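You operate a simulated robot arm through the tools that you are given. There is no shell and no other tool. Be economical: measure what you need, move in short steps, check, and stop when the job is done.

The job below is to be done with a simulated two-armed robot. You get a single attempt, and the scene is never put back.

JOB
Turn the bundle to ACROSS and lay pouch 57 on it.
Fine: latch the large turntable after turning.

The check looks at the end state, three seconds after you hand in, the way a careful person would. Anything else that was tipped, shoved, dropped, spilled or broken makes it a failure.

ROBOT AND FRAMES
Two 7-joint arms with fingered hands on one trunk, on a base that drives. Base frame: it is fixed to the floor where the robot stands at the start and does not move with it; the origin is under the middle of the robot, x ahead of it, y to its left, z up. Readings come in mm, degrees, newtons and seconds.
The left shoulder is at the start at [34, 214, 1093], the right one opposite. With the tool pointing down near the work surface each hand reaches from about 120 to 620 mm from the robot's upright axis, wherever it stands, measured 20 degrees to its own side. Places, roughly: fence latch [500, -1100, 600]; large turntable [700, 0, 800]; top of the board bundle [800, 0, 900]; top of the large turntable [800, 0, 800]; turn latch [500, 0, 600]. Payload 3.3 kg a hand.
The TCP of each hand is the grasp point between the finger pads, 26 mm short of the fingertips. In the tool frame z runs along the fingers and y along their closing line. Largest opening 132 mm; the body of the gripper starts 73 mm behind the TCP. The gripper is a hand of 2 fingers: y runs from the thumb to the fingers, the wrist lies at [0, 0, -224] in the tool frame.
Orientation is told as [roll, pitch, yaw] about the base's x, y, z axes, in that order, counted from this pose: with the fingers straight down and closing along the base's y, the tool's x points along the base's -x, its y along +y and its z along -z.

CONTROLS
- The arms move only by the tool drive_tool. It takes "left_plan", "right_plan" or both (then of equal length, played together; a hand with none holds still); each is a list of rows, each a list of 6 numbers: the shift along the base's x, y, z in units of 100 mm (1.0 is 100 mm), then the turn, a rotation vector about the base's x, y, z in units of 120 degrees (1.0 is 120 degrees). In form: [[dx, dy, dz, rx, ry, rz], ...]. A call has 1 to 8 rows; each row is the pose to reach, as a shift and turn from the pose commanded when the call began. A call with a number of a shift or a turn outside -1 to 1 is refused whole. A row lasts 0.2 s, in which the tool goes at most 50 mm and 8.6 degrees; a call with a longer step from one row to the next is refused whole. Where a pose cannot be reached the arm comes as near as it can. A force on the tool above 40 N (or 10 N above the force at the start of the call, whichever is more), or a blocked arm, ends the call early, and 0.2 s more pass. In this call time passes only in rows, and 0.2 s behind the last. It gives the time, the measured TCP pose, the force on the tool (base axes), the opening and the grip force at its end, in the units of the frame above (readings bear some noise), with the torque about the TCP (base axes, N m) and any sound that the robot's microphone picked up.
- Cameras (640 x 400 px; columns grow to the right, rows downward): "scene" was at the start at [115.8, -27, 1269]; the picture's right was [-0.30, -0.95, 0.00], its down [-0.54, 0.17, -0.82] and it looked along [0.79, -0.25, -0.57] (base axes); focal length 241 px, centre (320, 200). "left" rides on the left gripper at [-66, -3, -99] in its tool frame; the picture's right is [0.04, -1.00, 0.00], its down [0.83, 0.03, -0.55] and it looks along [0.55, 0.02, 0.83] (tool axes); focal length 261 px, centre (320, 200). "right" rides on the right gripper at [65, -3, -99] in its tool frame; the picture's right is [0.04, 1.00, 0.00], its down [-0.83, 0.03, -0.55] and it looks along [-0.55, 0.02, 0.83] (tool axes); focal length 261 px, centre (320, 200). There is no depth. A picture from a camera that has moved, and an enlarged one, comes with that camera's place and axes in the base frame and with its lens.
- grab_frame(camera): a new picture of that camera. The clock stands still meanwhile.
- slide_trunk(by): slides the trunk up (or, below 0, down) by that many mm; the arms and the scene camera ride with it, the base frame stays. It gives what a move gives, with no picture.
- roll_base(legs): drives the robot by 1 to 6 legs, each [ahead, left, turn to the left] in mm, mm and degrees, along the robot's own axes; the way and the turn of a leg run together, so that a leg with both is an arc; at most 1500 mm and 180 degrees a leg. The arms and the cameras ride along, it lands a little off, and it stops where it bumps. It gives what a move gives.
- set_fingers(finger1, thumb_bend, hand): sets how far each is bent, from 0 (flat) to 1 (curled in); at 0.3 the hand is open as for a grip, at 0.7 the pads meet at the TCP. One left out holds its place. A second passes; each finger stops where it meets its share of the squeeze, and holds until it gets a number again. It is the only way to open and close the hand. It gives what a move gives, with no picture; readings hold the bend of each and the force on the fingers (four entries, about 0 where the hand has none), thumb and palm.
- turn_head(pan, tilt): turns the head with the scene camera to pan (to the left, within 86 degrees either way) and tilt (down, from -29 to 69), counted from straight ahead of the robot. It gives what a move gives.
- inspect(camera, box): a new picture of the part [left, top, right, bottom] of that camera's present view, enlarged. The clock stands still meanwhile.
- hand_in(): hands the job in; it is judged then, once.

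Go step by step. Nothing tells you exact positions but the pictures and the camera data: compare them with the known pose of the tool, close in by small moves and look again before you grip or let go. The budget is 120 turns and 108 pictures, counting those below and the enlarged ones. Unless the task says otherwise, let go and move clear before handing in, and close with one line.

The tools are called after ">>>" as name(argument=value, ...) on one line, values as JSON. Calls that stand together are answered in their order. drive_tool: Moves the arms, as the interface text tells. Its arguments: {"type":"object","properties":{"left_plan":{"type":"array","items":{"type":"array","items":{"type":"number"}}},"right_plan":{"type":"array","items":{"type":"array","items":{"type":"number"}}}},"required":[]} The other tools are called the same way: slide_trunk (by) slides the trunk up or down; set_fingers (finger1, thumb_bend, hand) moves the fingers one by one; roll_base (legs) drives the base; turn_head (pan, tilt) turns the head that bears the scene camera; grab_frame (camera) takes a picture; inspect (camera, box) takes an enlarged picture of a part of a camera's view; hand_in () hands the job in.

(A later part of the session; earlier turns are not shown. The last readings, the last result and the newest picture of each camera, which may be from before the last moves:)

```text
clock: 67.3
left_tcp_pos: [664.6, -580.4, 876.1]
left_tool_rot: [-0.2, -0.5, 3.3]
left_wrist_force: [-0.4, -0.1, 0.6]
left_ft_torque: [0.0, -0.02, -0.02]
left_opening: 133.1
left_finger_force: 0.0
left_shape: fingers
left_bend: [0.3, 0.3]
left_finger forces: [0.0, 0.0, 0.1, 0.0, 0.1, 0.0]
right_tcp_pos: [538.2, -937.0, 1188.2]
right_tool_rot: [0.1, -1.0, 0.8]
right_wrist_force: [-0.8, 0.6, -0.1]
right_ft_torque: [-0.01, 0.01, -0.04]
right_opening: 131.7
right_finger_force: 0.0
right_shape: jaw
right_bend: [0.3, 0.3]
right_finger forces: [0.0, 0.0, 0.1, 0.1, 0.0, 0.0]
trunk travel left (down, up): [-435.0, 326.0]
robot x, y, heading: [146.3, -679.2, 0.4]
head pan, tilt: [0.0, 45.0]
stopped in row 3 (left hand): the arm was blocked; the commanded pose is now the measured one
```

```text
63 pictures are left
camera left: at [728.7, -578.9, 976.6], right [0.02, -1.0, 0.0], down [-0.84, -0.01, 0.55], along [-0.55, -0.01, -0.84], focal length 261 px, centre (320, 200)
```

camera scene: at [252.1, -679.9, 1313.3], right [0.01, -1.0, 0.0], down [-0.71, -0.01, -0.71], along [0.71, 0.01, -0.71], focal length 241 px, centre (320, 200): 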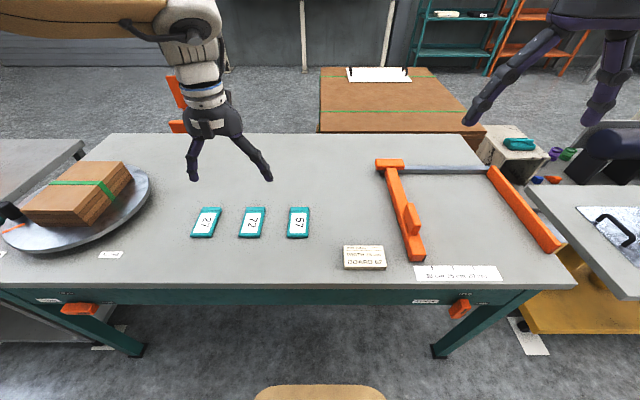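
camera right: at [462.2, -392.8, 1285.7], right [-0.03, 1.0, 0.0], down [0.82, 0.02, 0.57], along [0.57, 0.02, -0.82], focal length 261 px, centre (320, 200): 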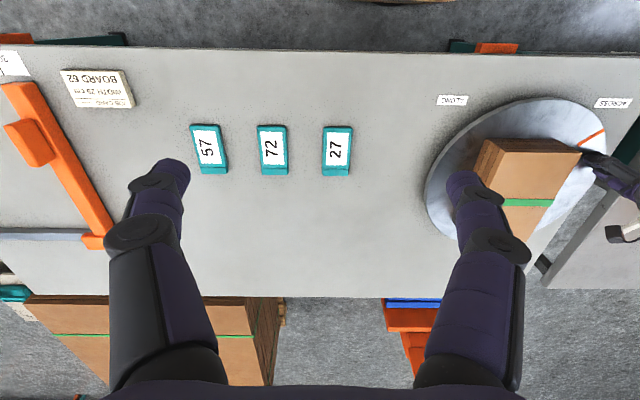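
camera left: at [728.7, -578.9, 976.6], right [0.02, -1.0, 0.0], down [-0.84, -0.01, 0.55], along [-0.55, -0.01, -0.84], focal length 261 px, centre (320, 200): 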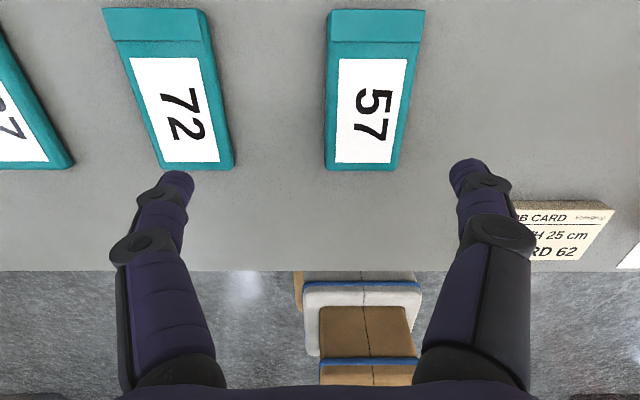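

Arm limit toward the middle again; I shift the base a little forward and right.

>>> roll_base(legs=[[28, -55, 0]])

>>> grab_frame(camera="left")

```text
clock: 68.3
left_tcp_pos: [693.8, -636.3, 875.9]
left_tool_rot: [-0.1, -0.4, 3.3]
left_wrist_force: [-0.3, -1.0, 0.0]
left_ft_torque: [0.01, 0.01, 0.0]
left_opening: 133.2
left_finger_force: 0.0
left_shape: fingers
left_bend: [0.3, 0.3]
left_finger forces: [0.1, 0.0, 0.0, 0.0, 0.0, 0.0]
right_tcp_pos: [567.9, -993.4, 1186.3]
right_tool_rot: [0.1, -0.8, 0.8]
right_wrist_force: [0.8, 0.3, -0.9]
right_ft_torque: [0.02, -0.01, 0.02]
right_opening: 131.8
right_finger_force: 0.1
right_shape: jaw
right_bend: [0.3, 0.3]
right_finger forces: [0.0, 0.0, 0.0, 0.0, 0.0, 0.0]
trunk travel left (down, up): [-435.0, 326.0]
robot x, y, heading: [174.1, -735.6, 0.7]
head pan, tilt: [0.0, 45.0]
```

```text
62 pictures are left
camera left: at [758.0, -635.4, 976.6], right [0.02, -1.0, 0.0], down [-0.84, -0.01, 0.55], along [-0.55, -0.01, -0.84], focal length 261 px, centre (320, 200)
```

left: 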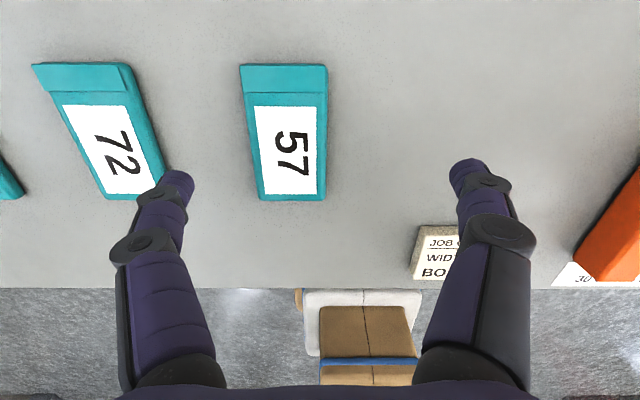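

Pouch confirmed at [692, -613.5], axis along x. Centre and descend.

>>> drive_tool(left_plan=[[-0.01, 0.22, -0.1, 0, 0.004, -0.027], [-0.01, 0.22, -0.4, 0, 0.004, -0.027], [-0.01, 0.22, -0.6, 0, 0.004, -0.027]])

>>> grab_frame(camera="left")

```text
clock: 69.1
left_tcp_pos: [693.0, -615.3, 816.2]
left_tool_rot: [-0.3, 0.0, 0.1]
left_wrist_force: [-0.2, 0.3, 0.0]
left_ft_torque: [-0.04, 0.03, 0.0]
left_opening: 133.7
left_finger_force: 0.0
left_shape: fingers
left_bend: [0.3, 0.3]
left_finger forces: [0.1, 0.0, 0.0, 0.1, 0.1, 0.0]
right_tcp_pos: [566.4, -993.4, 1187.0]
right_tool_rot: [0.1, -0.9, 0.8]
right_wrist_force: [-0.1, -0.4, -0.8]
right_ft_torque: [0.04, -0.01, 0.02]
right_opening: 131.8
right_finger_force: 0.0
right_shape: jaw
right_bend: [0.3, 0.3]
right_finger forces: [0.0, 0.1, 0.1, 0.0, 0.0, 0.0]
trunk travel left (down, up): [-435.0, 326.0]
robot x, y, heading: [178.8, -734.6, 0.6]
head pan, tilt: [0.0, 45.0]
```

```text
61 pictures are left
camera left: at [758.0, -617.3, 915.5], right [-0.04, -1.0, 0.0], down [-0.83, 0.04, 0.55], along [-0.55, 0.02, -0.83], focal length 261 px, centre (320, 200)
```

left: 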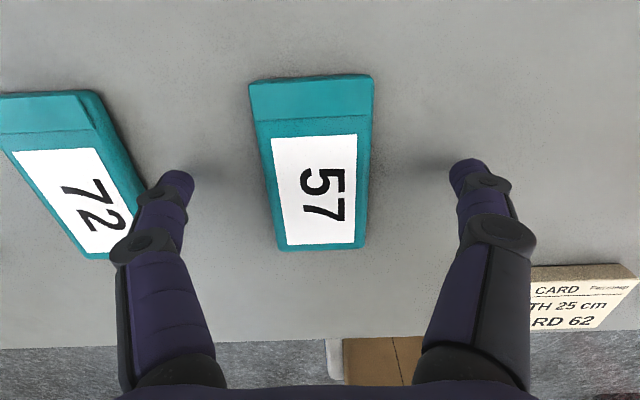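

>>> drive_tool(left_plan=[[-0.01, 0.01, -0.06, 0, 0, 0]])

>>> set_fingers(hand="left", finger1=0.58, thumb_bend=0.58)

>>> grab_frame(camera="left")

```text
clock: 69.5
left_tcp_pos: [692.8, -613.5, 808.8]
left_tool_rot: [-0.2, 0.0, 0.0]
left_wrist_force: [0.0, 0.2, 0.0]
left_ft_torque: [0.04, -0.02, 0.02]
left_opening: 133.5
left_finger_force: 0.0
left_shape: fingers
left_bend: [0.3, 0.3]
left_finger forces: [0.0, 0.0, 0.1, 0.0, 0.0, 0.0]
right_tcp_pos: [567.2, -991.9, 1188.7]
right_tool_rot: [0.0, -1.0, 0.7]
right_wrist_force: [-0.9, 0.4, 0.1]
right_ft_torque: [0.0, -0.02, 0.0]
right_opening: 131.8
right_finger_force: 0.1
right_shape: jaw
right_bend: [0.3, 0.3]
right_finger forces: [0.0, 0.0, 0.0, 0.1, 0.0, 0.0]
trunk travel left (down, up): [-435.0, 326.0]
robot x, y, heading: [175.9, -733.9, 0.7]
head pan, tilt: [0.0, 45.0]
```

```text
clock: 70.5
left_tcp_pos: [692.9, -612.9, 812.6]
left_tool_rot: [-0.2, -0.4, 0.2]
left_wrist_force: [6.7, 2.6, 32.2]
left_ft_torque: [0.5, -0.17, -0.03]
left_opening: 57.8
left_finger_force: 16.5
left_shape: fingers
left_bend: [0.53, 0.57]
left_finger forces: [20.7, 0.0, 0.1, 0.1, 12.7, 0.0]
right_tcp_pos: [566.0, -992.9, 1187.7]
right_tool_rot: [0.0, -1.0, 0.7]
right_wrist_force: [0.2, 0.3, 0.1]
right_ft_torque: [-0.02, -0.01, 0.01]
right_opening: 131.9
right_finger_force: 0.1
right_shape: jaw
right_bend: [0.3, 0.3]
right_finger forces: [0.1, 0.1, 0.1, 0.0, 0.1, 0.0]
trunk travel left (down, up): [-435.0, 326.0]
robot x, y, heading: [173.3, -733.9, 0.5]
head pan, tilt: [0.0, 45.0]
```

```text
60 pictures are left
camera left: at [756.4, -615.5, 912.5], right [-0.04, -1.0, 0.0], down [-0.84, 0.03, 0.55], along [-0.55, 0.02, -0.84], focal length 261 px, centre (320, 200)
```

left: 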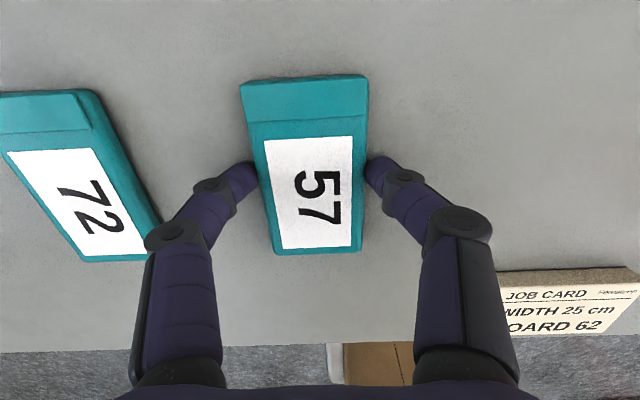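

The fingers hold the pouch's sides but press the table; I lift a few mm and squeeze.

>>> drive_tool(left_plan=[[0, 0, 0.06, 0, 0, 0]])

>>> set_fingers(hand="left", finger1=0.6, thumb_bend=0.6)

>>> drive_tool(left_plan=[[0, 0, 0.15, 0, 0, 0], [0, 0, 0.3, 0, 0, 0]])

>>> grab_frame(camera="left")

```text
clock: 70.9
left_tcp_pos: [689.0, -613.8, 812.4]
left_tool_rot: [-0.2, 0.4, 0.0]
left_wrist_force: [0.1, 0.6, 0.6]
left_ft_torque: [0.01, 0.0, 0.02]
left_opening: 55.6
left_finger_force: 3.8
left_shape: fingers
left_bend: [0.53, 0.56]
left_finger forces: [4.2, 0.0, 0.0, 0.0, 3.4, 0.0]
right_tcp_pos: [567.8, -992.8, 1186.2]
right_tool_rot: [0.1, -1.0, 0.8]
right_wrist_force: [-0.2, -0.4, 0.6]
right_ft_torque: [0.0, -0.03, -0.01]
right_opening: 131.9
right_finger_force: 0.1
right_shape: jaw
right_bend: [0.3, 0.3]
right_finger forces: [0.0, 0.1, 0.0, 0.0, 0.1, 0.1]
trunk travel left (down, up): [-435.0, 326.0]
robot x, y, heading: [177.9, -733.8, 0.8]
head pan, tilt: [0.0, 45.0]
```

```text
clock: 71.9
left_tcp_pos: [690.8, -614.1, 816.6]
left_tool_rot: [-0.2, -0.1, 0.0]
left_wrist_force: [0.1, -0.3, -0.8]
left_ft_torque: [0.0, 0.01, 0.02]
left_opening: 55.1
left_finger_force: 5.3
left_shape: fingers
left_bend: [0.52, 0.57]
left_finger forces: [5.9, 0.1, 0.1, 0.0, 5.8, 0.1]
right_tcp_pos: [566.6, -991.7, 1186.3]
right_tool_rot: [0.2, -1.0, 0.8]
right_wrist_force: [0.3, 0.0, -0.3]
right_ft_torque: [-0.01, -0.01, 0.0]
right_opening: 131.9
right_finger_force: 0.1
right_shape: jaw
right_bend: [0.3, 0.3]
right_finger forces: [0.1, 0.0, 0.0, 0.0, 0.1, 0.0]
trunk travel left (down, up): [-435.0, 326.0]
robot x, y, heading: [176.2, -734.6, 0.7]
head pan, tilt: [0.0, 45.0]
```

```text
clock: 72.5
left_tcp_pos: [690.0, -615.0, 845.6]
left_tool_rot: [-0.2, 0.0, 0.0]
left_wrist_force: [0.1, 0.3, 0.5]
left_ft_torque: [0.04, -0.02, 0.02]
left_opening: 54.7
left_finger_force: 5.6
left_shape: fingers
left_bend: [0.52, 0.57]
left_finger forces: [5.8, 0.0, 0.0, 0.0, 5.8, 0.1]
right_tcp_pos: [567.6, -991.7, 1187.6]
right_tool_rot: [0.1, -1.0, 0.8]
right_wrist_force: [1.1, 0.6, -0.1]
right_ft_torque: [-0.01, 0.02, 0.01]
right_opening: 131.7
right_finger_force: 0.1
right_shape: jaw
right_bend: [0.3, 0.3]
right_finger forces: [0.1, 0.0, 0.0, 0.1, 0.1, 0.1]
trunk travel left (down, up): [-435.0, 326.0]
robot x, y, heading: [175.8, -736.6, 0.7]
head pan, tilt: [0.0, 45.0]
```

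```text
59 pictures are left
camera left: at [755.1, -616.4, 944.9], right [-0.04, -1.0, 0.0], down [-0.83, 0.04, 0.55], along [-0.55, 0.02, -0.83], focal length 261 px, centre (320, 200)
```

left: 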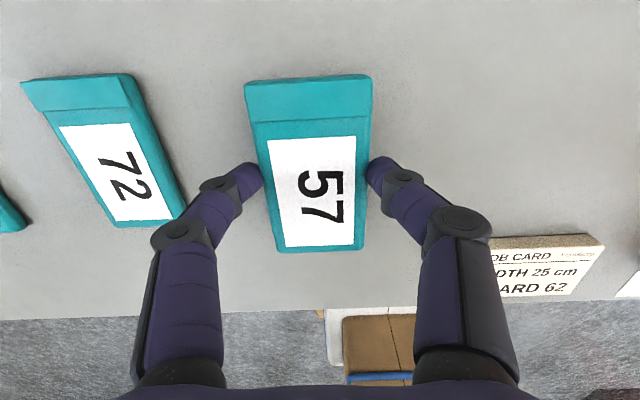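

Pouch 57 is lifted. Raise well above the bundle and carry it left.

>>> drive_tool(left_plan=[[0, 0, 0.3, 0, 0, 0], [0, 0, 0.6, 0, 0, 0], [0, 0, 1.0, 0, 0, 0]])

>>> slide_trunk(by=50)

>>> roll_base(legs=[[0, 540, 0]])

>>> grab_frame(camera="left")

>>> grab_frame(camera="scene")

```text
clock: 73.3
left_tcp_pos: [691.2, -614.8, 947.0]
left_tool_rot: [-0.2, 0.0, 0.0]
left_wrist_force: [-0.1, -0.3, -0.1]
left_ft_torque: [0.0, -0.01, 0.02]
left_opening: 54.9
left_finger_force: 5.7
left_shape: fingers
left_bend: [0.52, 0.57]
left_finger forces: [5.8, 0.0, 0.0, 0.0, 5.8, 0.0]
right_tcp_pos: [566.4, -992.5, 1187.0]
right_tool_rot: [0.1, -1.0, 0.9]
right_wrist_force: [-0.4, 0.4, -0.5]
right_ft_torque: [0.01, -0.03, 0.03]
right_opening: 131.8
right_finger_force: 0.1
right_shape: jaw
right_bend: [0.3, 0.3]
right_finger forces: [0.0, 0.0, 0.0, 0.0, 0.1, 0.0]
trunk travel left (down, up): [-435.0, 326.0]
robot x, y, heading: [180.3, -733.9, 0.9]
head pan, tilt: [0.0, 45.0]
```

```text
clock: 74.2
left_tcp_pos: [691.0, -613.4, 995.9]
left_tool_rot: [-0.2, -0.1, 0.1]
left_wrist_force: [-0.2, 0.3, 0.3]
left_ft_torque: [-0.01, 0.02, -0.03]
left_opening: 55.1
left_finger_force: 6.4
left_shape: fingers
left_bend: [0.52, 0.57]
left_finger forces: [5.8, 0.1, 0.0, 0.1, 5.7, 0.0]
right_tcp_pos: [566.5, -991.7, 1235.6]
right_tool_rot: [0.1, -1.1, 0.8]
right_wrist_force: [0.4, -0.6, -0.6]
right_ft_torque: [0.01, 0.02, 0.0]
right_opening: 132.1
right_finger_force: 0.0
right_shape: jaw
right_bend: [0.3, 0.3]
right_finger forces: [0.0, 0.0, 0.0, 0.1, 0.0, 0.0]
trunk travel left (down, up): [-485.0, 276.0]
robot x, y, heading: [179.1, -734.0, 0.9]
head pan, tilt: [0.0, 45.0]
```

```text
clock: 77.4
left_tcp_pos: [680.0, -55.5, 996.9]
left_tool_rot: [-0.3, -0.2, 0.8]
left_wrist_force: [-0.4, 0.7, -1.3]
left_ft_torque: [-0.02, 0.0, 0.0]
left_opening: 55.0
left_finger_force: 6.0
left_shape: fingers
left_bend: [0.52, 0.57]
left_finger forces: [5.8, 0.1, 0.0, 0.1, 5.7, 0.0]
right_tcp_pos: [559.3, -436.2, 1237.3]
right_tool_rot: [0.1, -1.2, 1.4]
right_wrist_force: [0.0, 0.8, 0.0]
right_ft_torque: [-0.02, 0.01, 0.0]
right_opening: 131.7
right_finger_force: 0.1
right_shape: jaw
right_bend: [0.3, 0.3]
right_finger forces: [0.0, 0.1, 0.0, 0.1, 0.1, 0.0]
trunk travel left (down, up): [-485.0, 276.0]
robot x, y, heading: [166.1, -184.4, 1.3]
head pan, tilt: [0.0, 45.0]
```

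```text
58 pictures are left
camera left: at [743.8, -56.0, 1096.2], right [-0.03, -1.0, 0.0], down [-0.83, 0.03, 0.55], along [-0.55, 0.01, -0.83], focal length 261 px, centre (320, 200)
```

left: 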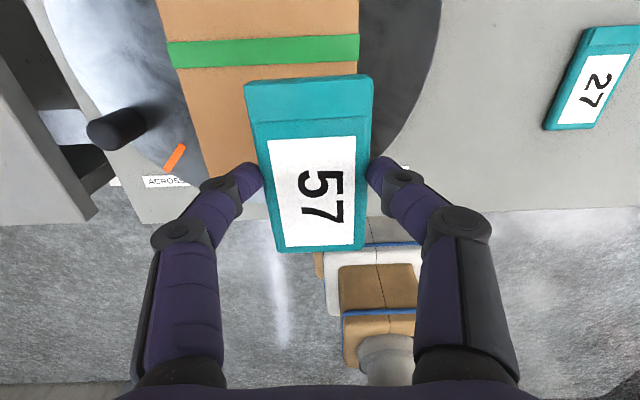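

```text
57 pictures are left
camera scene: at [265.8, -180.6, 1363.6], right [0.02, -1.0, 0.0], down [-0.71, -0.02, -0.71], along [0.71, 0.02, -0.71], focal length 241 px, centre (320, 200)
```

scene: 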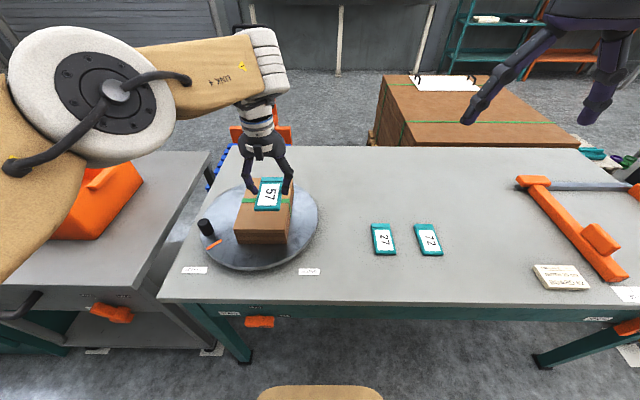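

Bundle centre is about [738, -17]. Moving above it and lowering partway.

>>> drive_tool(left_plan=[[0.2, 0.13, 0, 0, 0, 0], [0.4, 0.26, 0, 0, 0, 0], [0.58, 0.385, 0, 0, 0, -0.006], [0.58, 0.385, -0.3, 0, 0, -0.006], [0.58, 0.385, -0.6, 0, 0, -0.006]])

>>> grab_frame(camera="left")

>>> inspect(camera="scene", box=[170, 150, 350, 280])

```text
clock: 78.6
left_tcp_pos: [685.1, -47.7, 968.7]
left_tool_rot: [-0.2, -0.1, -0.1]
left_wrist_force: [-0.7, -0.1, -0.9]
left_ft_torque: [0.01, -0.01, -0.01]
left_opening: 54.9
left_finger_force: 5.8
left_shape: fingers
left_bend: [0.52, 0.57]
left_finger forces: [5.8, 0.0, 0.0, 0.0, 5.9, 0.1]
left hand out of reach, approached as far as the arm can: row 1, 2, 3, 4, 5
right_tcp_pos: [558.5, -436.6, 1235.9]
right_tool_rot: [0.1, -1.1, 1.4]
right_wrist_force: [-0.3, -0.2, 0.4]
right_ft_torque: [-0.02, -0.01, 0.01]
right_opening: 132.1
right_finger_force: 0.0
right_shape: jaw
right_bend: [0.3, 0.3]
right_finger forces: [0.0, 0.0, 0.0, 0.0, 0.1, 0.0]
trunk travel left (down, up): [-485.0, 276.0]
robot x, y, heading: [164.3, -183.6, 1.5]
head pan, tilt: [0.0, 45.0]
```

```text
56 pictures are left
camera left: at [748.5, -49.3, 1068.8], right [-0.04, -1.0, 0.0], down [-0.83, 0.04, 0.55], along [-0.55, 0.02, -0.83], focal length 261 px, centre (320, 200)
```

left: 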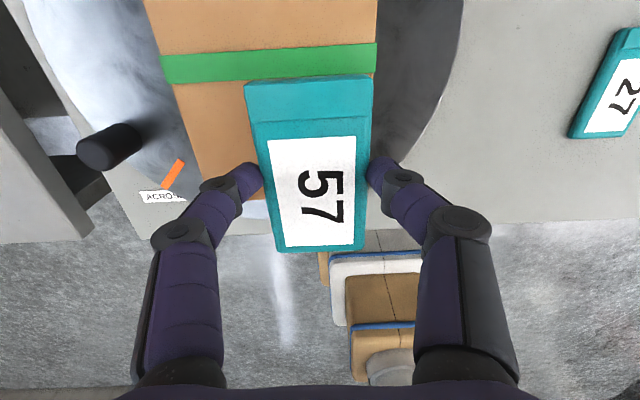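

```text
3.08 times, centred on (260, 215) of scene
camera zoom: at [265.6, -181.4, 1363.6], right [0.02, -1.0, 0.0], down [-0.71, -0.02, -0.71], along [0.71, 0.02, -0.71], focal length 743 px, centre (505, 154)
```

zoom: 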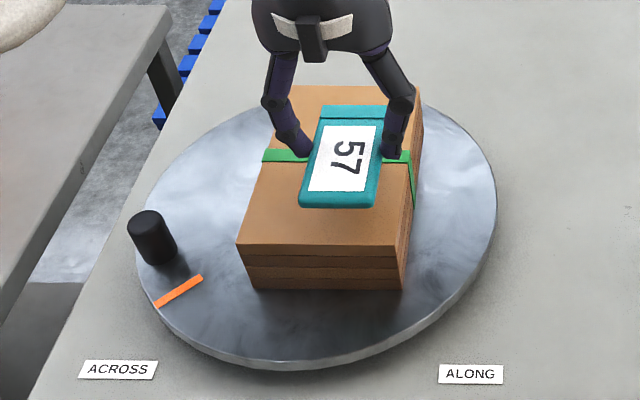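

The arm is at its forward limit, so I drive the base 53 mm ahead and 30 mm left.

>>> roll_base(legs=[[53, 30, -1.5]])

>>> inspect(camera="scene", box=[170, 150, 350, 280])

>>> grab_frame(camera="left")

```text
clock: 79.6
left_tcp_pos: [742.4, -28.6, 967.9]
left_tool_rot: [-0.3, 0.0, -1.5]
left_wrist_force: [-0.1, 0.1, -0.2]
left_ft_torque: [0.01, 0.03, -0.01]
left_opening: 54.7
left_finger_force: 5.5
left_shape: fingers
left_bend: [0.52, 0.57]
left_finger forces: [5.9, 0.0, 0.0, 0.1, 5.8, 0.1]
right_tcp_pos: [608.0, -414.6, 1236.4]
right_tool_rot: [0.1, -0.9, -0.2]
right_wrist_force: [0.7, 0.6, -0.4]
right_ft_torque: [-0.04, 0.05, 0.0]
right_opening: 132.0
right_finger_force: 0.0
right_shape: jaw
right_bend: [0.3, 0.3]
right_finger forces: [0.1, 0.0, 0.1, 0.0, 0.0, 0.0]
trunk travel left (down, up): [-485.0, 276.0]
robot x, y, heading: [221.2, -151.7, -0.2]
head pan, tilt: [0.0, 45.0]
```

```text
3.08 times, centred on (260, 215) of scene
camera zoom: at [322.0, -152.0, 1363.4], right [0.0, -1.0, 0.0], down [-0.71, 0.0, -0.71], along [0.71, 0.0, -0.71], focal length 743 px, centre (505, 154)
```

zoom: 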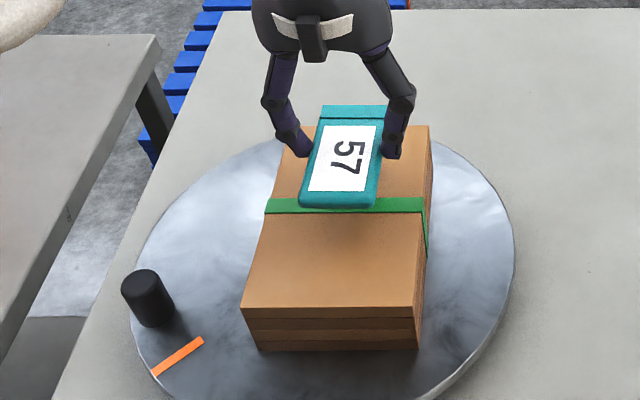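

```text
53 pictures are left
camera left: at [807.7, -33.2, 1067.9], right [-0.07, -1.0, 0.0], down [-0.83, 0.06, 0.55], along [-0.55, 0.03, -0.83], focal length 261 px, centre (320, 200)
```

left: 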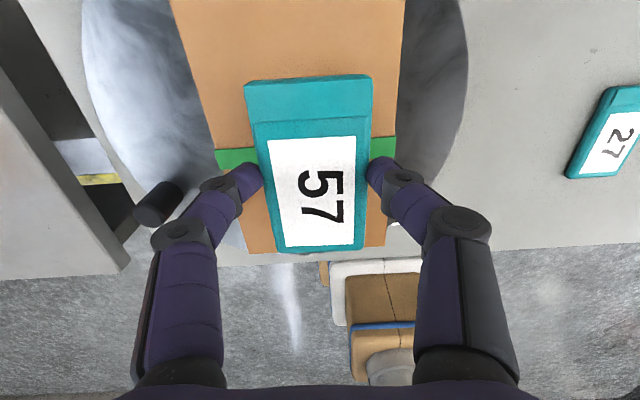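

Over the bundle. Small centring and lower to just above.

>>> drive_tool(left_plan=[[-0.07, 0.1, -0.1, 0, 0, 0.01], [-0.07, 0.1, -0.3, 0, 0, 0.01], [-0.07, 0.1, -0.42, 0, 0, 0.01]])

>>> inspect(camera="scene", box=[200, 150, 330, 250])

```text
clock: 80.4
left_tcp_pos: [735.1, -18.7, 927.4]
left_tool_rot: [-0.2, -0.1, -0.4]
left_wrist_force: [0.2, 0.1, -0.1]
left_ft_torque: [-0.02, 0.05, 0.02]
left_opening: 55.2
left_finger_force: 5.5
left_shape: fingers
left_bend: [0.52, 0.57]
left_finger forces: [5.8, 0.0, 0.1, 0.0, 5.8, 0.0]
right_tcp_pos: [606.0, -415.4, 1237.0]
right_tool_rot: [0.0, -1.1, -0.1]
right_wrist_force: [0.4, -0.3, -0.7]
right_ft_torque: [-0.03, 0.0, -0.01]
right_opening: 132.0
right_finger_force: 0.1
right_shape: jaw
right_bend: [0.3, 0.3]
right_finger forces: [0.1, 0.1, 0.0, 0.1, 0.1, 0.0]
trunk travel left (down, up): [-485.0, 276.0]
robot x, y, heading: [217.3, -154.0, -0.1]
head pan, tilt: [0.0, 45.0]
```

```text
4.00 times, centred on (265, 200) of scene
camera zoom: at [320.2, -152.6, 1363.5], right [0.0, -1.0, 0.0], down [-0.71, 0.0, -0.71], along [0.71, 0.0, -0.71], focal length 966 px, centre (540, 200)
```

zoom: 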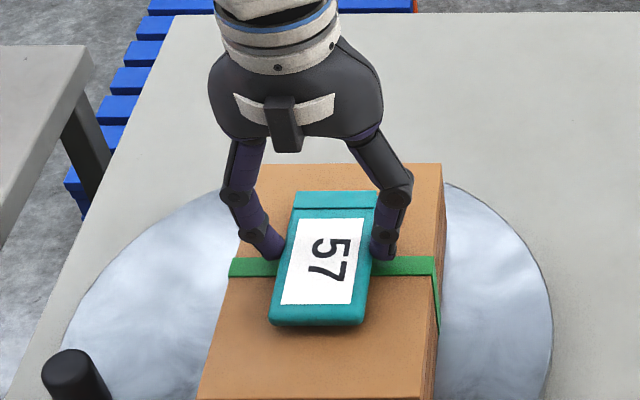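

Just above the surface. Lowering in small steps until contact.

>>> drive_tool(left_plan=[[0, 0, -0.03, 0, 0, 0], [0, 0, -0.06, 0, 0, 0]])

>>> inspect(camera="scene", box=[200, 150, 330, 250])

```text
clock: 81.0
left_tcp_pos: [734.2, -19.7, 921.0]
left_tool_rot: [-0.2, -0.1, -0.3]
left_wrist_force: [-1.0, 1.2, 3.2]
left_ft_torque: [0.19, 0.02, -0.01]
left_opening: 54.7
left_finger_force: 7.8
left_shape: fingers
left_bend: [0.53, 0.57]
left_finger forces: [10.1, 0.0, 0.1, 0.1, 6.0, 0.0]
right_tcp_pos: [605.6, -416.9, 1236.7]
right_tool_rot: [0.1, -1.1, -0.1]
right_wrist_force: [-0.8, 0.3, -0.6]
right_ft_torque: [-0.01, 0.0, -0.01]
right_opening: 131.7
right_finger_force: 0.0
right_shape: jaw
right_bend: [0.3, 0.3]
right_finger forces: [0.0, 0.0, 0.0, 0.0, 0.1, 0.0]
trunk travel left (down, up): [-485.0, 276.0]
robot x, y, heading: [218.7, -151.8, 0.0]
head pan, tilt: [0.0, 45.0]
```

```text
4.00 times, centred on (265, 200) of scene
camera zoom: at [319.6, -153.0, 1363.7], right [0.0, -1.0, 0.0], down [-0.71, 0.0, -0.71], along [0.71, 0.0, -0.71], focal length 966 px, centre (540, 200)
```

zoom: 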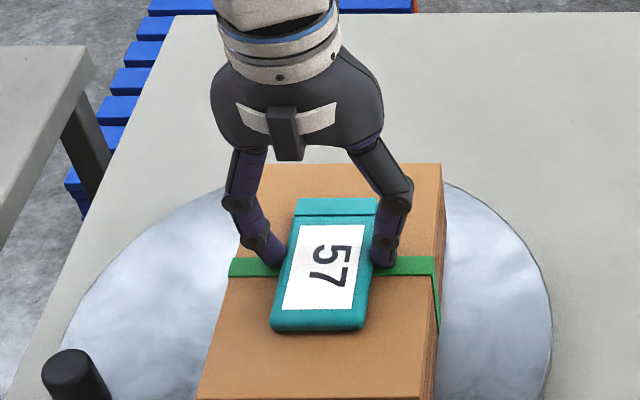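

Contact felt. Opening the hand and lifting clear.

>>> set_fingers(hand="left", finger1=0.42, thumb_bend=0.42)

>>> drive_tool(left_plan=[[0, 0, 0.2, 0, 0, 0], [0, 0, 0.6, 0, 0, 0], [0, 0, 1.0, 0, 0, 0]])

>>> inspect(camera="scene", box=[180, 150, 340, 270])

```text
clock: 82.0
left_tcp_pos: [734.4, -20.3, 920.0]
left_tool_rot: [-0.2, -0.2, -0.5]
left_wrist_force: [0.5, 0.3, 0.0]
left_ft_torque: [-0.01, -0.03, 0.03]
left_opening: 93.0
left_finger_force: 0.1
left_shape: fingers
left_bend: [0.42, 0.42]
left_finger forces: [0.0, 0.0, 0.0, 0.0, 0.0, 0.1]
right_tcp_pos: [606.1, -415.1, 1236.9]
right_tool_rot: [0.1, -1.0, -0.1]
right_wrist_force: [0.5, -0.4, 0.2]
right_ft_torque: [-0.01, 0.0, 0.01]
right_opening: 131.7
right_finger_force: 0.1
right_shape: jaw
right_bend: [0.3, 0.3]
right_finger forces: [0.1, 0.0, 0.0, 0.0, 0.1, 0.0]
trunk travel left (down, up): [-485.0, 276.0]
robot x, y, heading: [222.0, -154.3, -0.2]
head pan, tilt: [0.0, 45.0]
```

```text
clock: 82.8
left_tcp_pos: [736.9, -19.5, 1021.4]
left_tool_rot: [-0.2, 0.0, -0.4]
left_wrist_force: [-0.8, 0.1, 0.4]
left_ft_torque: [-0.01, -0.01, -0.02]
left_opening: 93.3
left_finger_force: 0.1
left_shape: fingers
left_bend: [0.42, 0.42]
left_finger forces: [0.1, 0.0, 0.0, 0.0, 0.1, 0.0]
right_tcp_pos: [606.1, -415.6, 1237.1]
right_tool_rot: [0.0, -1.1, -0.2]
right_wrist_force: [1.0, 0.2, 0.6]
right_ft_torque: [0.04, 0.0, 0.03]
right_opening: 132.0
right_finger_force: 0.1
right_shape: jaw
right_bend: [0.3, 0.3]
right_finger forces: [0.0, 0.0, 0.1, 0.1, 0.0, 0.0]
trunk travel left (down, up): [-485.0, 276.0]
robot x, y, heading: [218.0, -150.1, 0.2]
head pan, tilt: [0.0, 45.0]
```

```text
3.33 times, centred on (260, 210) of scene
camera zoom: at [319.9, -153.3, 1363.6], right [0.0, -1.0, 0.0], down [-0.71, 0.0, -0.71], along [0.71, 0.0, -0.71], focal length 805 px, centre (520, 167)
```

zoom: 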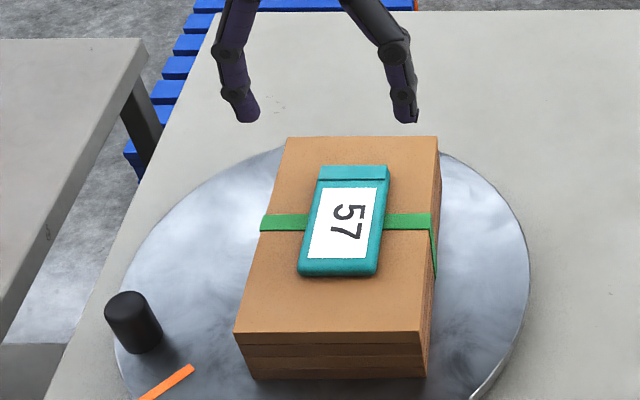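

Pouch 57 lies on the bundle. Now back away to re-latch: drive back, and turn the left hand as before (yaw −90).

>>> roll_base(legs=[[-553, 0, 0], [0, 77, 0]])

>>> slide_trunk(by=-50)

>>> drive_tool(left_plan=[[-0.1, -0.09, 0.13, 0, 0, -0.07], [-0.2, -0.18, 0.26, 0, 0, -0.14], [-0.3, -0.27, 0.39, 0, 0, -0.21], [-0.4, -0.36, 0.52, 0, 0, -0.28], [-0.5, -0.45, 0.65, 0, 0, -0.35], [-0.6, -0.53, 0.78, 0, 0, -0.42], [-0.7, -0.6, 0.9, 0, 0, -0.49], [-0.78, -0.6, 1.0, 0, 0, -0.56]])

>>> drive_tool(left_plan=[[0, -0.03, 0, 0, 0, -0.06], [0, -0.06, 0, 0, 0, -0.12], [0, -0.08, 0, 0, 0, -0.188]])

```text
clock: 86.5
left_tcp_pos: [204.3, 62.1, 1021.0]
left_tool_rot: [-0.2, -0.1, 0.1]
left_wrist_force: [0.5, -0.1, 1.1]
left_ft_torque: [-0.08, 0.02, -0.02]
left_opening: 93.2
left_finger_force: 0.0
left_shape: fingers
left_bend: [0.42, 0.42]
left_finger forces: [0.0, 0.0, 0.0, 0.0, 0.0, 0.0]
right_tcp_pos: [76.2, -332.7, 1236.1]
right_tool_rot: [0.0, -1.1, 0.4]
right_wrist_force: [-0.1, 0.2, 0.1]
right_ft_torque: [-0.04, 0.0, 0.02]
right_opening: 131.8
right_finger_force: 0.1
right_shape: jaw
right_bend: [0.3, 0.3]
right_finger forces: [0.0, 0.0, 0.1, 0.0, 0.0, 0.0]
trunk travel left (down, up): [-485.0, 276.0]
robot x, y, heading: [-308.5, -75.5, 0.2]
head pan, tilt: [0.0, 45.0]
```

```text
clock: 87.4
left_tcp_pos: [203.7, 61.8, 971.4]
left_tool_rot: [-0.3, -0.1, 0.0]
left_wrist_force: [-0.3, 0.3, 0.0]
left_ft_torque: [0.04, 0.04, -0.03]
left_opening: 93.3
left_finger_force: 0.0
left_shape: fingers
left_bend: [0.42, 0.42]
left_finger forces: [0.1, 0.0, 0.0, 0.0, 0.0, 0.1]
right_tcp_pos: [75.3, -335.7, 1186.9]
right_tool_rot: [0.1, -1.2, 0.2]
right_wrist_force: [-0.3, -0.3, 0.1]
right_ft_torque: [-0.02, -0.02, 0.05]
right_opening: 131.9
right_finger_force: 0.1
right_shape: jaw
right_bend: [0.3, 0.3]
right_finger forces: [0.0, 0.0, 0.0, 0.0, 0.0, 0.0]
trunk travel left (down, up): [-435.0, 326.0]
robot x, y, heading: [-312.2, -72.4, 0.2]
head pan, tilt: [0.0, 45.0]
```

```text
clock: 89.2
left_tcp_pos: [124.8, 0.8, 1069.8]
left_tool_rot: [-0.3, 0.0, -67.3]
left_wrist_force: [-0.8, 0.0, 0.8]
left_ft_torque: [0.01, 0.0, 0.01]
left_opening: 93.3
left_finger_force: 0.0
left_shape: fingers
left_bend: [0.42, 0.42]
left_finger forces: [0.0, 0.0, 0.1, 0.0, 0.0, 0.0]
right_tcp_pos: [76.8, -333.7, 1187.3]
right_tool_rot: [0.1, -1.2, 0.4]
right_wrist_force: [0.3, -0.7, 0.6]
right_ft_torque: [-0.03, -0.01, 0.0]
right_opening: 132.1
right_finger_force: 0.1
right_shape: jaw
right_bend: [0.3, 0.3]
right_finger forces: [0.0, 0.1, 0.0, 0.0, 0.1, 0.1]
trunk travel left (down, up): [-435.0, 326.0]
robot x, y, heading: [-308.6, -72.7, 0.4]
head pan, tilt: [0.0, 45.0]
```

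```text
clock: 90.0
left_tcp_pos: [125.3, -7.2, 1070.6]
left_tool_rot: [-0.2, -0.1, -89.8]
left_wrist_force: [-0.7, -0.2, 0.2]
left_ft_torque: [0.0, 0.03, -0.01]
left_opening: 92.9
left_finger_force: 0.0
left_shape: fingers
left_bend: [0.42, 0.42]
left_finger forces: [0.0, 0.1, 0.0, 0.0, 0.0, 0.0]
right_tcp_pos: [76.3, -335.2, 1187.6]
right_tool_rot: [0.1, -1.1, 0.3]
right_wrist_force: [0.1, 0.1, 0.5]
right_ft_torque: [0.04, 0.02, 0.01]
right_opening: 132.1
right_finger_force: 0.0
right_shape: jaw
right_bend: [0.3, 0.3]
right_finger forces: [0.1, 0.1, 0.0, 0.0, 0.0, 0.0]
trunk travel left (down, up): [-435.0, 326.0]
robot x, y, heading: [-313.0, -72.9, 0.3]
head pan, tilt: [0.0, 45.0]
```

Now pitch the hand forward while extending.

>>> drive_tool(left_plan=[[0.12, 0.01, -0.05, 0, -0.07, 0], [0.24, 0.02, -0.1, 0, -0.14, 0], [0.36, 0.03, -0.15, 0, -0.21, 0], [0.48, 0.04, -0.2, 0, -0.28, 0], [0.6, 0.05, -0.25, 0, -0.35, 0], [0.72, 0.06, -0.3, 0, -0.42, 0], [0.84, 0.07, -0.35, 0, -0.49, 0], [0.96, 0.08, -0.4, 0, -0.56, 0]])

>>> drive_tool(left_plan=[[0.25, 0.02, -0.1, 0, -0.06, 0], [0.5, 0.04, -0.2, 0, -0.12, 0], [0.75, 0.06, -0.3, 0, -0.185, 0], [0.98, 0.08, -0.35, 0, -0.185, 0]])

```text
clock: 92.0
left_tcp_pos: [232.7, 17.7, 1057.9]
left_tool_rot: [68.8, -3.1, -87.8]
left_wrist_force: [0.5, 0.4, 0.0]
left_ft_torque: [0.02, -0.02, 0.0]
left_opening: 93.5
left_finger_force: 0.0
left_shape: fingers
left_bend: [0.42, 0.42]
left_finger forces: [0.1, 0.0, 0.0, 0.0, 0.1, 0.0]
right_tcp_pos: [75.8, -335.2, 1186.2]
right_tool_rot: [0.1, -1.1, 0.4]
right_wrist_force: [0.1, 0.9, 0.0]
right_ft_torque: [0.0, -0.02, 0.02]
right_opening: 132.0
right_finger_force: 0.1
right_shape: jaw
right_bend: [0.3, 0.3]
right_finger forces: [0.0, 0.0, 0.0, 0.1, 0.1, 0.0]
trunk travel left (down, up): [-435.0, 326.0]
robot x, y, heading: [-310.2, -74.0, 0.5]
head pan, tilt: [0.0, 45.0]
stopped in row 8 (left hand): the arm was blocked; the commanded pose is now the measured one
```

```text
clock: 93.0
left_tcp_pos: [329.5, 19.6, 1021.0]
left_tool_rot: [91.0, -3.2, -89.4]
left_wrist_force: [0.4, 0.1, 0.0]
left_ft_torque: [0.01, -0.04, -0.01]
left_opening: 93.7
left_finger_force: 0.1
left_shape: fingers
left_bend: [0.42, 0.42]
left_finger forces: [0.0, 0.1, 0.0, 0.0, 0.0, 0.0]
right_tcp_pos: [77.1, -334.9, 1185.9]
right_tool_rot: [0.2, -1.1, 0.4]
right_wrist_force: [-1.1, 0.5, -0.1]
right_ft_torque: [0.01, 0.0, 0.01]
right_opening: 132.0
right_finger_force: 0.1
right_shape: jaw
right_bend: [0.3, 0.3]
right_finger forces: [0.1, 0.0, 0.1, 0.0, 0.0, 0.0]
trunk travel left (down, up): [-435.0, 326.0]
robot x, y, heading: [-310.8, -75.7, 0.3]
head pan, tilt: [0.0, 45.0]
```

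Forward with vertical jaw. Lower the trunk as before and open the hand.

>>> slide_trunk(by=-260)

>>> set_fingers(hand="left", finger1=0.3, thumb_bend=0.3)

>>> drive_tool(left_plan=[[0, 0, -0.3, 0, 0, 0], [0, 0, -0.6, 0, 0, 0], [0, 0, -0.9, 0, 0, 0]])

>>> grab_frame(camera="left")

```text
clock: 95.7
left_tcp_pos: [330.3, 31.2, 757.9]
left_tool_rot: [90.5, -3.6, -88.2]
left_wrist_force: [0.2, 0.3, 0.9]
left_ft_torque: [0.01, -0.01, -0.02]
left_opening: 93.7
left_finger_force: 0.1
left_shape: fingers
left_bend: [0.42, 0.42]
left_finger forces: [0.0, 0.1, 0.0, 0.1, 0.0, 0.0]
right_tcp_pos: [89.0, -334.2, 909.0]
right_tool_rot: [0.0, 1.9, 0.4]
right_wrist_force: [0.7, 0.0, 0.0]
right_ft_torque: [0.0, 0.0, 0.0]
right_opening: 131.9
right_finger_force: 0.2
right_shape: jaw
right_bend: [0.3, 0.3]
right_finger forces: [0.0, 0.0, 0.0, 0.0, 0.1, 0.1]
trunk travel left (down, up): [-175.0, 586.0]
robot x, y, heading: [-309.8, -73.5, 0.4]
head pan, tilt: [0.0, 45.0]
```

```text
clock: 96.7
left_tcp_pos: [331.7, 31.9, 761.5]
left_tool_rot: [90.7, -3.7, -88.2]
left_wrist_force: [-0.7, 0.1, 0.9]
left_ft_torque: [0.01, 0.01, 0.0]
left_opening: 133.0
left_finger_force: 0.1
left_shape: fingers
left_bend: [0.3, 0.3]
left_finger forces: [0.1, 0.0, 0.1, 0.0, 0.0, 0.0]
right_tcp_pos: [88.2, -335.0, 907.6]
right_tool_rot: [0.1, 1.9, 0.4]
right_wrist_force: [0.3, 0.0, 0.6]
right_ft_torque: [0.0, -0.03, -0.01]
right_opening: 131.7
right_finger_force: 0.0
right_shape: jaw
right_bend: [0.3, 0.3]
right_finger forces: [0.0, 0.0, 0.1, 0.1, 0.0, 0.0]
trunk travel left (down, up): [-175.0, 586.0]
robot x, y, heading: [-307.9, -76.3, 0.1]
head pan, tilt: [0.0, 45.0]
```

```text
clock: 97.5
left_tcp_pos: [327.3, 21.6, 669.5]
left_tool_rot: [90.9, -3.3, -89.5]
left_wrist_force: [0.2, -0.2, -0.1]
left_ft_torque: [0.01, 0.03, 0.03]
left_opening: 133.3
left_finger_force: 0.1
left_shape: fingers
left_bend: [0.3, 0.3]
left_finger forces: [0.0, 0.1, 0.0, 0.1, 0.0, 0.0]
right_tcp_pos: [89.4, -335.5, 907.3]
right_tool_rot: [0.2, 1.9, 0.4]
right_wrist_force: [-0.1, 0.7, 0.4]
right_ft_torque: [0.01, 0.05, -0.01]
right_opening: 131.9
right_finger_force: 0.0
right_shape: jaw
right_bend: [0.3, 0.3]
right_finger forces: [0.0, 0.0, 0.0, 0.0, 0.0, 0.0]
trunk travel left (down, up): [-175.0, 586.0]
robot x, y, heading: [-312.8, -77.4, 0.2]
head pan, tilt: [0.0, 45.0]
```

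```text
49 pictures are left
camera left: at [228.3, -45.1, 670.1], right [0.02, -0.02, -1.0], down [-0.56, 0.83, -0.02], along [0.83, 0.56, 0.0], focal length 261 px, centre (320, 200)
```

left: 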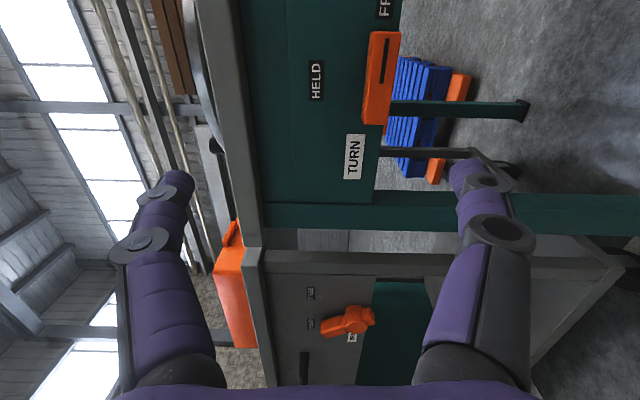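

>>> drive_tool(left_plan=[[0, -0.05, -0.25, 0, 0, 0], [0, -0.14, -0.48, 0, 0, 0]])

>>> roll_base(legs=[[118, 0, 0]])

>>> grab_frame(camera="left")

```text
clock: 98.1
left_tcp_pos: [327.6, 8.8, 621.6]
left_tool_rot: [91.1, -3.3, -89.2]
left_wrist_force: [0.3, 1.4, 0.5]
left_ft_torque: [-0.01, -0.05, -0.01]
left_opening: 133.1
left_finger_force: 0.1
left_shape: fingers
left_bend: [0.3, 0.3]
left_finger forces: [0.1, 0.0, 0.0, 0.0, 0.0, 0.0]
right_tcp_pos: [88.5, -334.3, 907.1]
right_tool_rot: [0.0, 1.8, 0.4]
right_wrist_force: [0.7, 0.0, 0.3]
right_ft_torque: [-0.03, -0.02, -0.01]
right_opening: 132.0
right_finger_force: 0.1
right_shape: jaw
right_bend: [0.3, 0.3]
right_finger forces: [0.0, 0.0, 0.0, 0.1, 0.0, 0.1]
trunk travel left (down, up): [-175.0, 586.0]
robot x, y, heading: [-313.9, -75.0, 0.3]
head pan, tilt: [0.0, 45.0]
```

```text
clock: 99.3
left_tcp_pos: [446.4, 8.4, 621.8]
left_tool_rot: [91.0, -3.4, -89.4]
left_wrist_force: [-1.0, 0.4, 0.0]
left_ft_torque: [-0.01, -0.01, -0.04]
left_opening: 133.1
left_finger_force: 0.0
left_shape: fingers
left_bend: [0.3, 0.3]
left_finger forces: [0.0, 0.0, 0.0, 0.0, 0.0, 0.0]
right_tcp_pos: [208.0, -335.2, 908.2]
right_tool_rot: [0.1, 1.9, 0.2]
right_wrist_force: [0.5, 0.2, 0.8]
right_ft_torque: [-0.04, -0.03, 0.02]
right_opening: 132.0
right_finger_force: 0.0
right_shape: jaw
right_bend: [0.3, 0.3]
right_finger forces: [0.0, 0.0, 0.1, 0.1, 0.0, 0.1]
trunk travel left (down, up): [-175.0, 586.0]
robot x, y, heading: [-197.0, -72.6, 0.0]
head pan, tilt: [0.0, 45.0]
```

```text
48 pictures are left
camera left: at [347.4, -57.8, 622.1], right [0.02, -0.02, -1.0], down [-0.56, 0.83, -0.02], along [0.83, 0.56, 0.0], focal length 261 px, centre (320, 200)
```

left: 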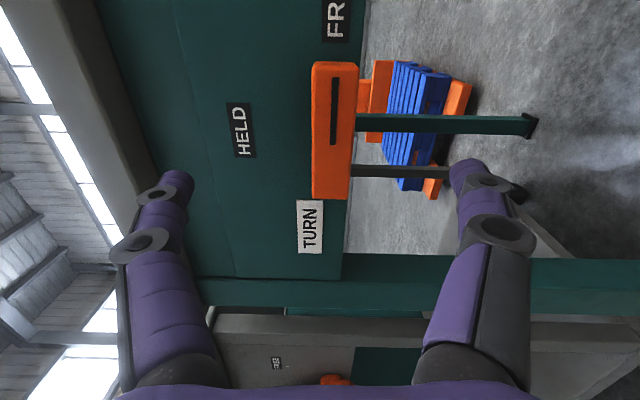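

Aligned with the lever. Move forward around it and grip.

>>> drive_tool(left_plan=[[0.12, -0.01, -0.03, 0, 0, 0], [0.25, -0.02, -0.03, 0, 0, 0], [0.37, -0.03, -0.03, 0, 0, 0]])

>>> set_fingers(hand="left", finger1=0.68, thumb_bend=0.68)

>>> grab_frame(camera="left")

```text
clock: 100.1
left_tcp_pos: [459.2, 5.9, 632.8]
left_tool_rot: [90.8, -3.4, -89.2]
left_wrist_force: [-0.1, 0.7, -0.2]
left_ft_torque: [0.01, 0.0, -0.02]
left_opening: 132.8
left_finger_force: 0.1
left_shape: fingers
left_bend: [0.3, 0.3]
left_finger forces: [0.0, 0.0, 0.0, 0.0, 0.1, 0.1]
left hand out of reach, approached as far as the arm can: row 1, 2, 3
right_tcp_pos: [206.6, -334.3, 908.4]
right_tool_rot: [0.1, 1.9, 0.2]
right_wrist_force: [-0.4, -0.3, 0.2]
right_ft_torque: [0.01, 0.03, 0.0]
right_opening: 132.1
right_finger_force: 0.1
right_shape: jaw
right_bend: [0.3, 0.3]
right_finger forces: [0.1, 0.0, 0.0, 0.0, 0.0, 0.0]
trunk travel left (down, up): [-175.0, 586.0]
robot x, y, heading: [-192.5, -72.0, 0.4]
head pan, tilt: [0.0, 45.0]
```

```text
clock: 101.1
left_tcp_pos: [459.7, 5.0, 632.9]
left_tool_rot: [90.8, -3.4, -89.3]
left_wrist_force: [0.3, 1.3, -1.1]
left_ft_torque: [0.0, -0.02, -0.02]
left_opening: 8.2
left_finger_force: 0.1
left_shape: fingers
left_bend: [0.68, 0.68]
left_finger forces: [0.0, 0.0, 0.0, 0.0, 0.0, 0.0]
right_tcp_pos: [207.2, -334.5, 906.8]
right_tool_rot: [0.1, 1.9, 0.1]
right_wrist_force: [-0.6, 0.6, 0.8]
right_ft_torque: [0.0, -0.01, 0.04]
right_opening: 131.9
right_finger_force: 0.0
right_shape: jaw
right_bend: [0.3, 0.3]
right_finger forces: [0.1, 0.1, 0.1, 0.0, 0.0, 0.0]
trunk travel left (down, up): [-175.0, 586.0]
robot x, y, heading: [-192.2, -73.2, 0.4]
head pan, tilt: [0.0, 45.0]
```

```text
47 pictures are left
camera left: at [361.1, -61.9, 633.9], right [0.01, -0.02, -1.0], down [-0.56, 0.83, -0.02], along [0.83, 0.56, 0.0], focal length 261 px, centre (320, 200)
```

left: 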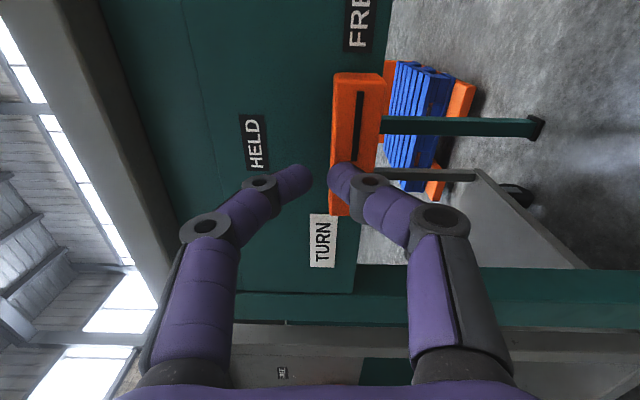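

The arm ran out of reach and closed short of the lever without touching it. Open, lower the trunk slightly and use the base to close the gap.

>>> set_fingers(hand="left", finger1=0.3, thumb_bend=0.3)

>>> slide_trunk(by=-40)

>>> drive_tool(left_plan=[[-0.05, 0, 0.13, 0, 0, 0], [-0.05, 0, 0.25, 0, 0, 0]])

>>> roll_base(legs=[[10, 0, 0]])

>>> grab_frame(camera="left")

```text
clock: 102.1
left_tcp_pos: [460.4, 5.1, 633.0]
left_tool_rot: [90.8, -3.4, -89.2]
left_wrist_force: [-0.5, 1.0, 0.4]
left_ft_torque: [0.01, -0.02, 0.0]
left_opening: 133.1
left_finger_force: 0.1
left_shape: fingers
left_bend: [0.3, 0.3]
left_finger forces: [0.0, 0.0, 0.1, 0.0, 0.1, 0.0]
right_tcp_pos: [207.9, -335.9, 908.7]
right_tool_rot: [0.1, 2.0, 0.2]
right_wrist_force: [0.2, 0.4, 0.5]
right_ft_torque: [-0.02, -0.01, -0.04]
right_opening: 131.9
right_finger_force: 0.1
right_shape: jaw
right_bend: [0.3, 0.3]
right_finger forces: [0.0, 0.0, 0.0, 0.0, 0.1, 0.0]
trunk travel left (down, up): [-175.0, 586.0]
robot x, y, heading: [-191.3, -73.2, 0.1]
head pan, tilt: [0.0, 45.0]
```

```text
clock: 103.0
left_tcp_pos: [459.9, 5.0, 594.5]
left_tool_rot: [91.0, -3.4, -89.5]
left_wrist_force: [-0.3, -0.1, -0.1]
left_ft_torque: [-0.04, 0.01, -0.03]
left_opening: 132.9
left_finger_force: 0.0
left_shape: fingers
left_bend: [0.3, 0.3]
left_finger forces: [0.1, 0.0, 0.1, 0.0, 0.1, 0.0]
right_tcp_pos: [215.8, -335.3, 852.4]
right_tool_rot: [0.2, 4.3, 0.3]
right_wrist_force: [-0.2, -0.2, 0.2]
right_ft_torque: [0.04, 0.01, 0.02]
right_opening: 131.8
right_finger_force: 0.0
right_shape: jaw
right_bend: [0.3, 0.3]
right_finger forces: [0.0, 0.0, 0.0, 0.0, 0.0, 0.0]
trunk travel left (down, up): [-135.0, 626.0]
robot x, y, heading: [-192.0, -76.8, 0.2]
head pan, tilt: [0.0, 45.0]
```

```text
clock: 103.5
left_tcp_pos: [456.3, 6.2, 620.0]
left_tool_rot: [90.8, -3.4, -89.4]
left_wrist_force: [-0.8, -0.5, 0.0]
left_ft_torque: [-0.02, 0.01, 0.04]
left_opening: 133.4
left_finger_force: 0.1
left_shape: fingers
left_bend: [0.3, 0.3]
left_finger forces: [0.0, 0.0, 0.0, 0.1, 0.1, 0.0]
right_tcp_pos: [215.6, -334.9, 851.9]
right_tool_rot: [0.1, 4.2, 0.3]
right_wrist_force: [-0.2, -0.1, 0.2]
right_ft_torque: [0.01, -0.03, 0.02]
right_opening: 132.0
right_finger_force: 0.1
right_shape: jaw
right_bend: [0.3, 0.3]
right_finger forces: [0.0, 0.1, 0.0, 0.1, 0.0, 0.0]
trunk travel left (down, up): [-135.0, 626.0]
robot x, y, heading: [-191.3, -75.2, -0.0]
head pan, tilt: [0.0, 45.0]
```

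```text
clock: 104.3
left_tcp_pos: [466.5, 5.8, 619.6]
left_tool_rot: [90.9, -3.5, -89.5]
left_wrist_force: [0.2, 0.1, 0.3]
left_ft_torque: [0.03, -0.01, 0.01]
left_opening: 132.7
left_finger_force: 0.0
left_shape: fingers
left_bend: [0.3, 0.3]
left_finger forces: [0.0, 0.0, 0.0, 0.0, 0.0, 0.0]
right_tcp_pos: [227.2, -335.6, 851.9]
right_tool_rot: [0.3, 4.3, 0.3]
right_wrist_force: [-0.4, -0.2, 0.2]
right_ft_torque: [0.02, 0.05, 0.01]
right_opening: 131.8
right_finger_force: 0.1
right_shape: jaw
right_bend: [0.3, 0.3]
right_finger forces: [0.0, 0.0, 0.1, 0.1, 0.0, 0.0]
trunk travel left (down, up): [-135.0, 626.0]
robot x, y, heading: [-182.6, -74.2, 0.0]
head pan, tilt: [0.0, 45.0]
```

```text
46 pictures are left
camera left: at [367.5, -60.4, 620.3], right [0.02, -0.02, -1.0], down [-0.56, 0.83, -0.02], along [0.83, 0.56, 0.0], focal length 261 px, centre (320, 200)
```

left: 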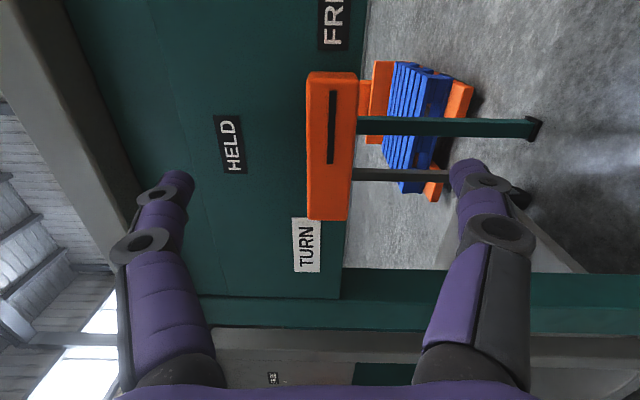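

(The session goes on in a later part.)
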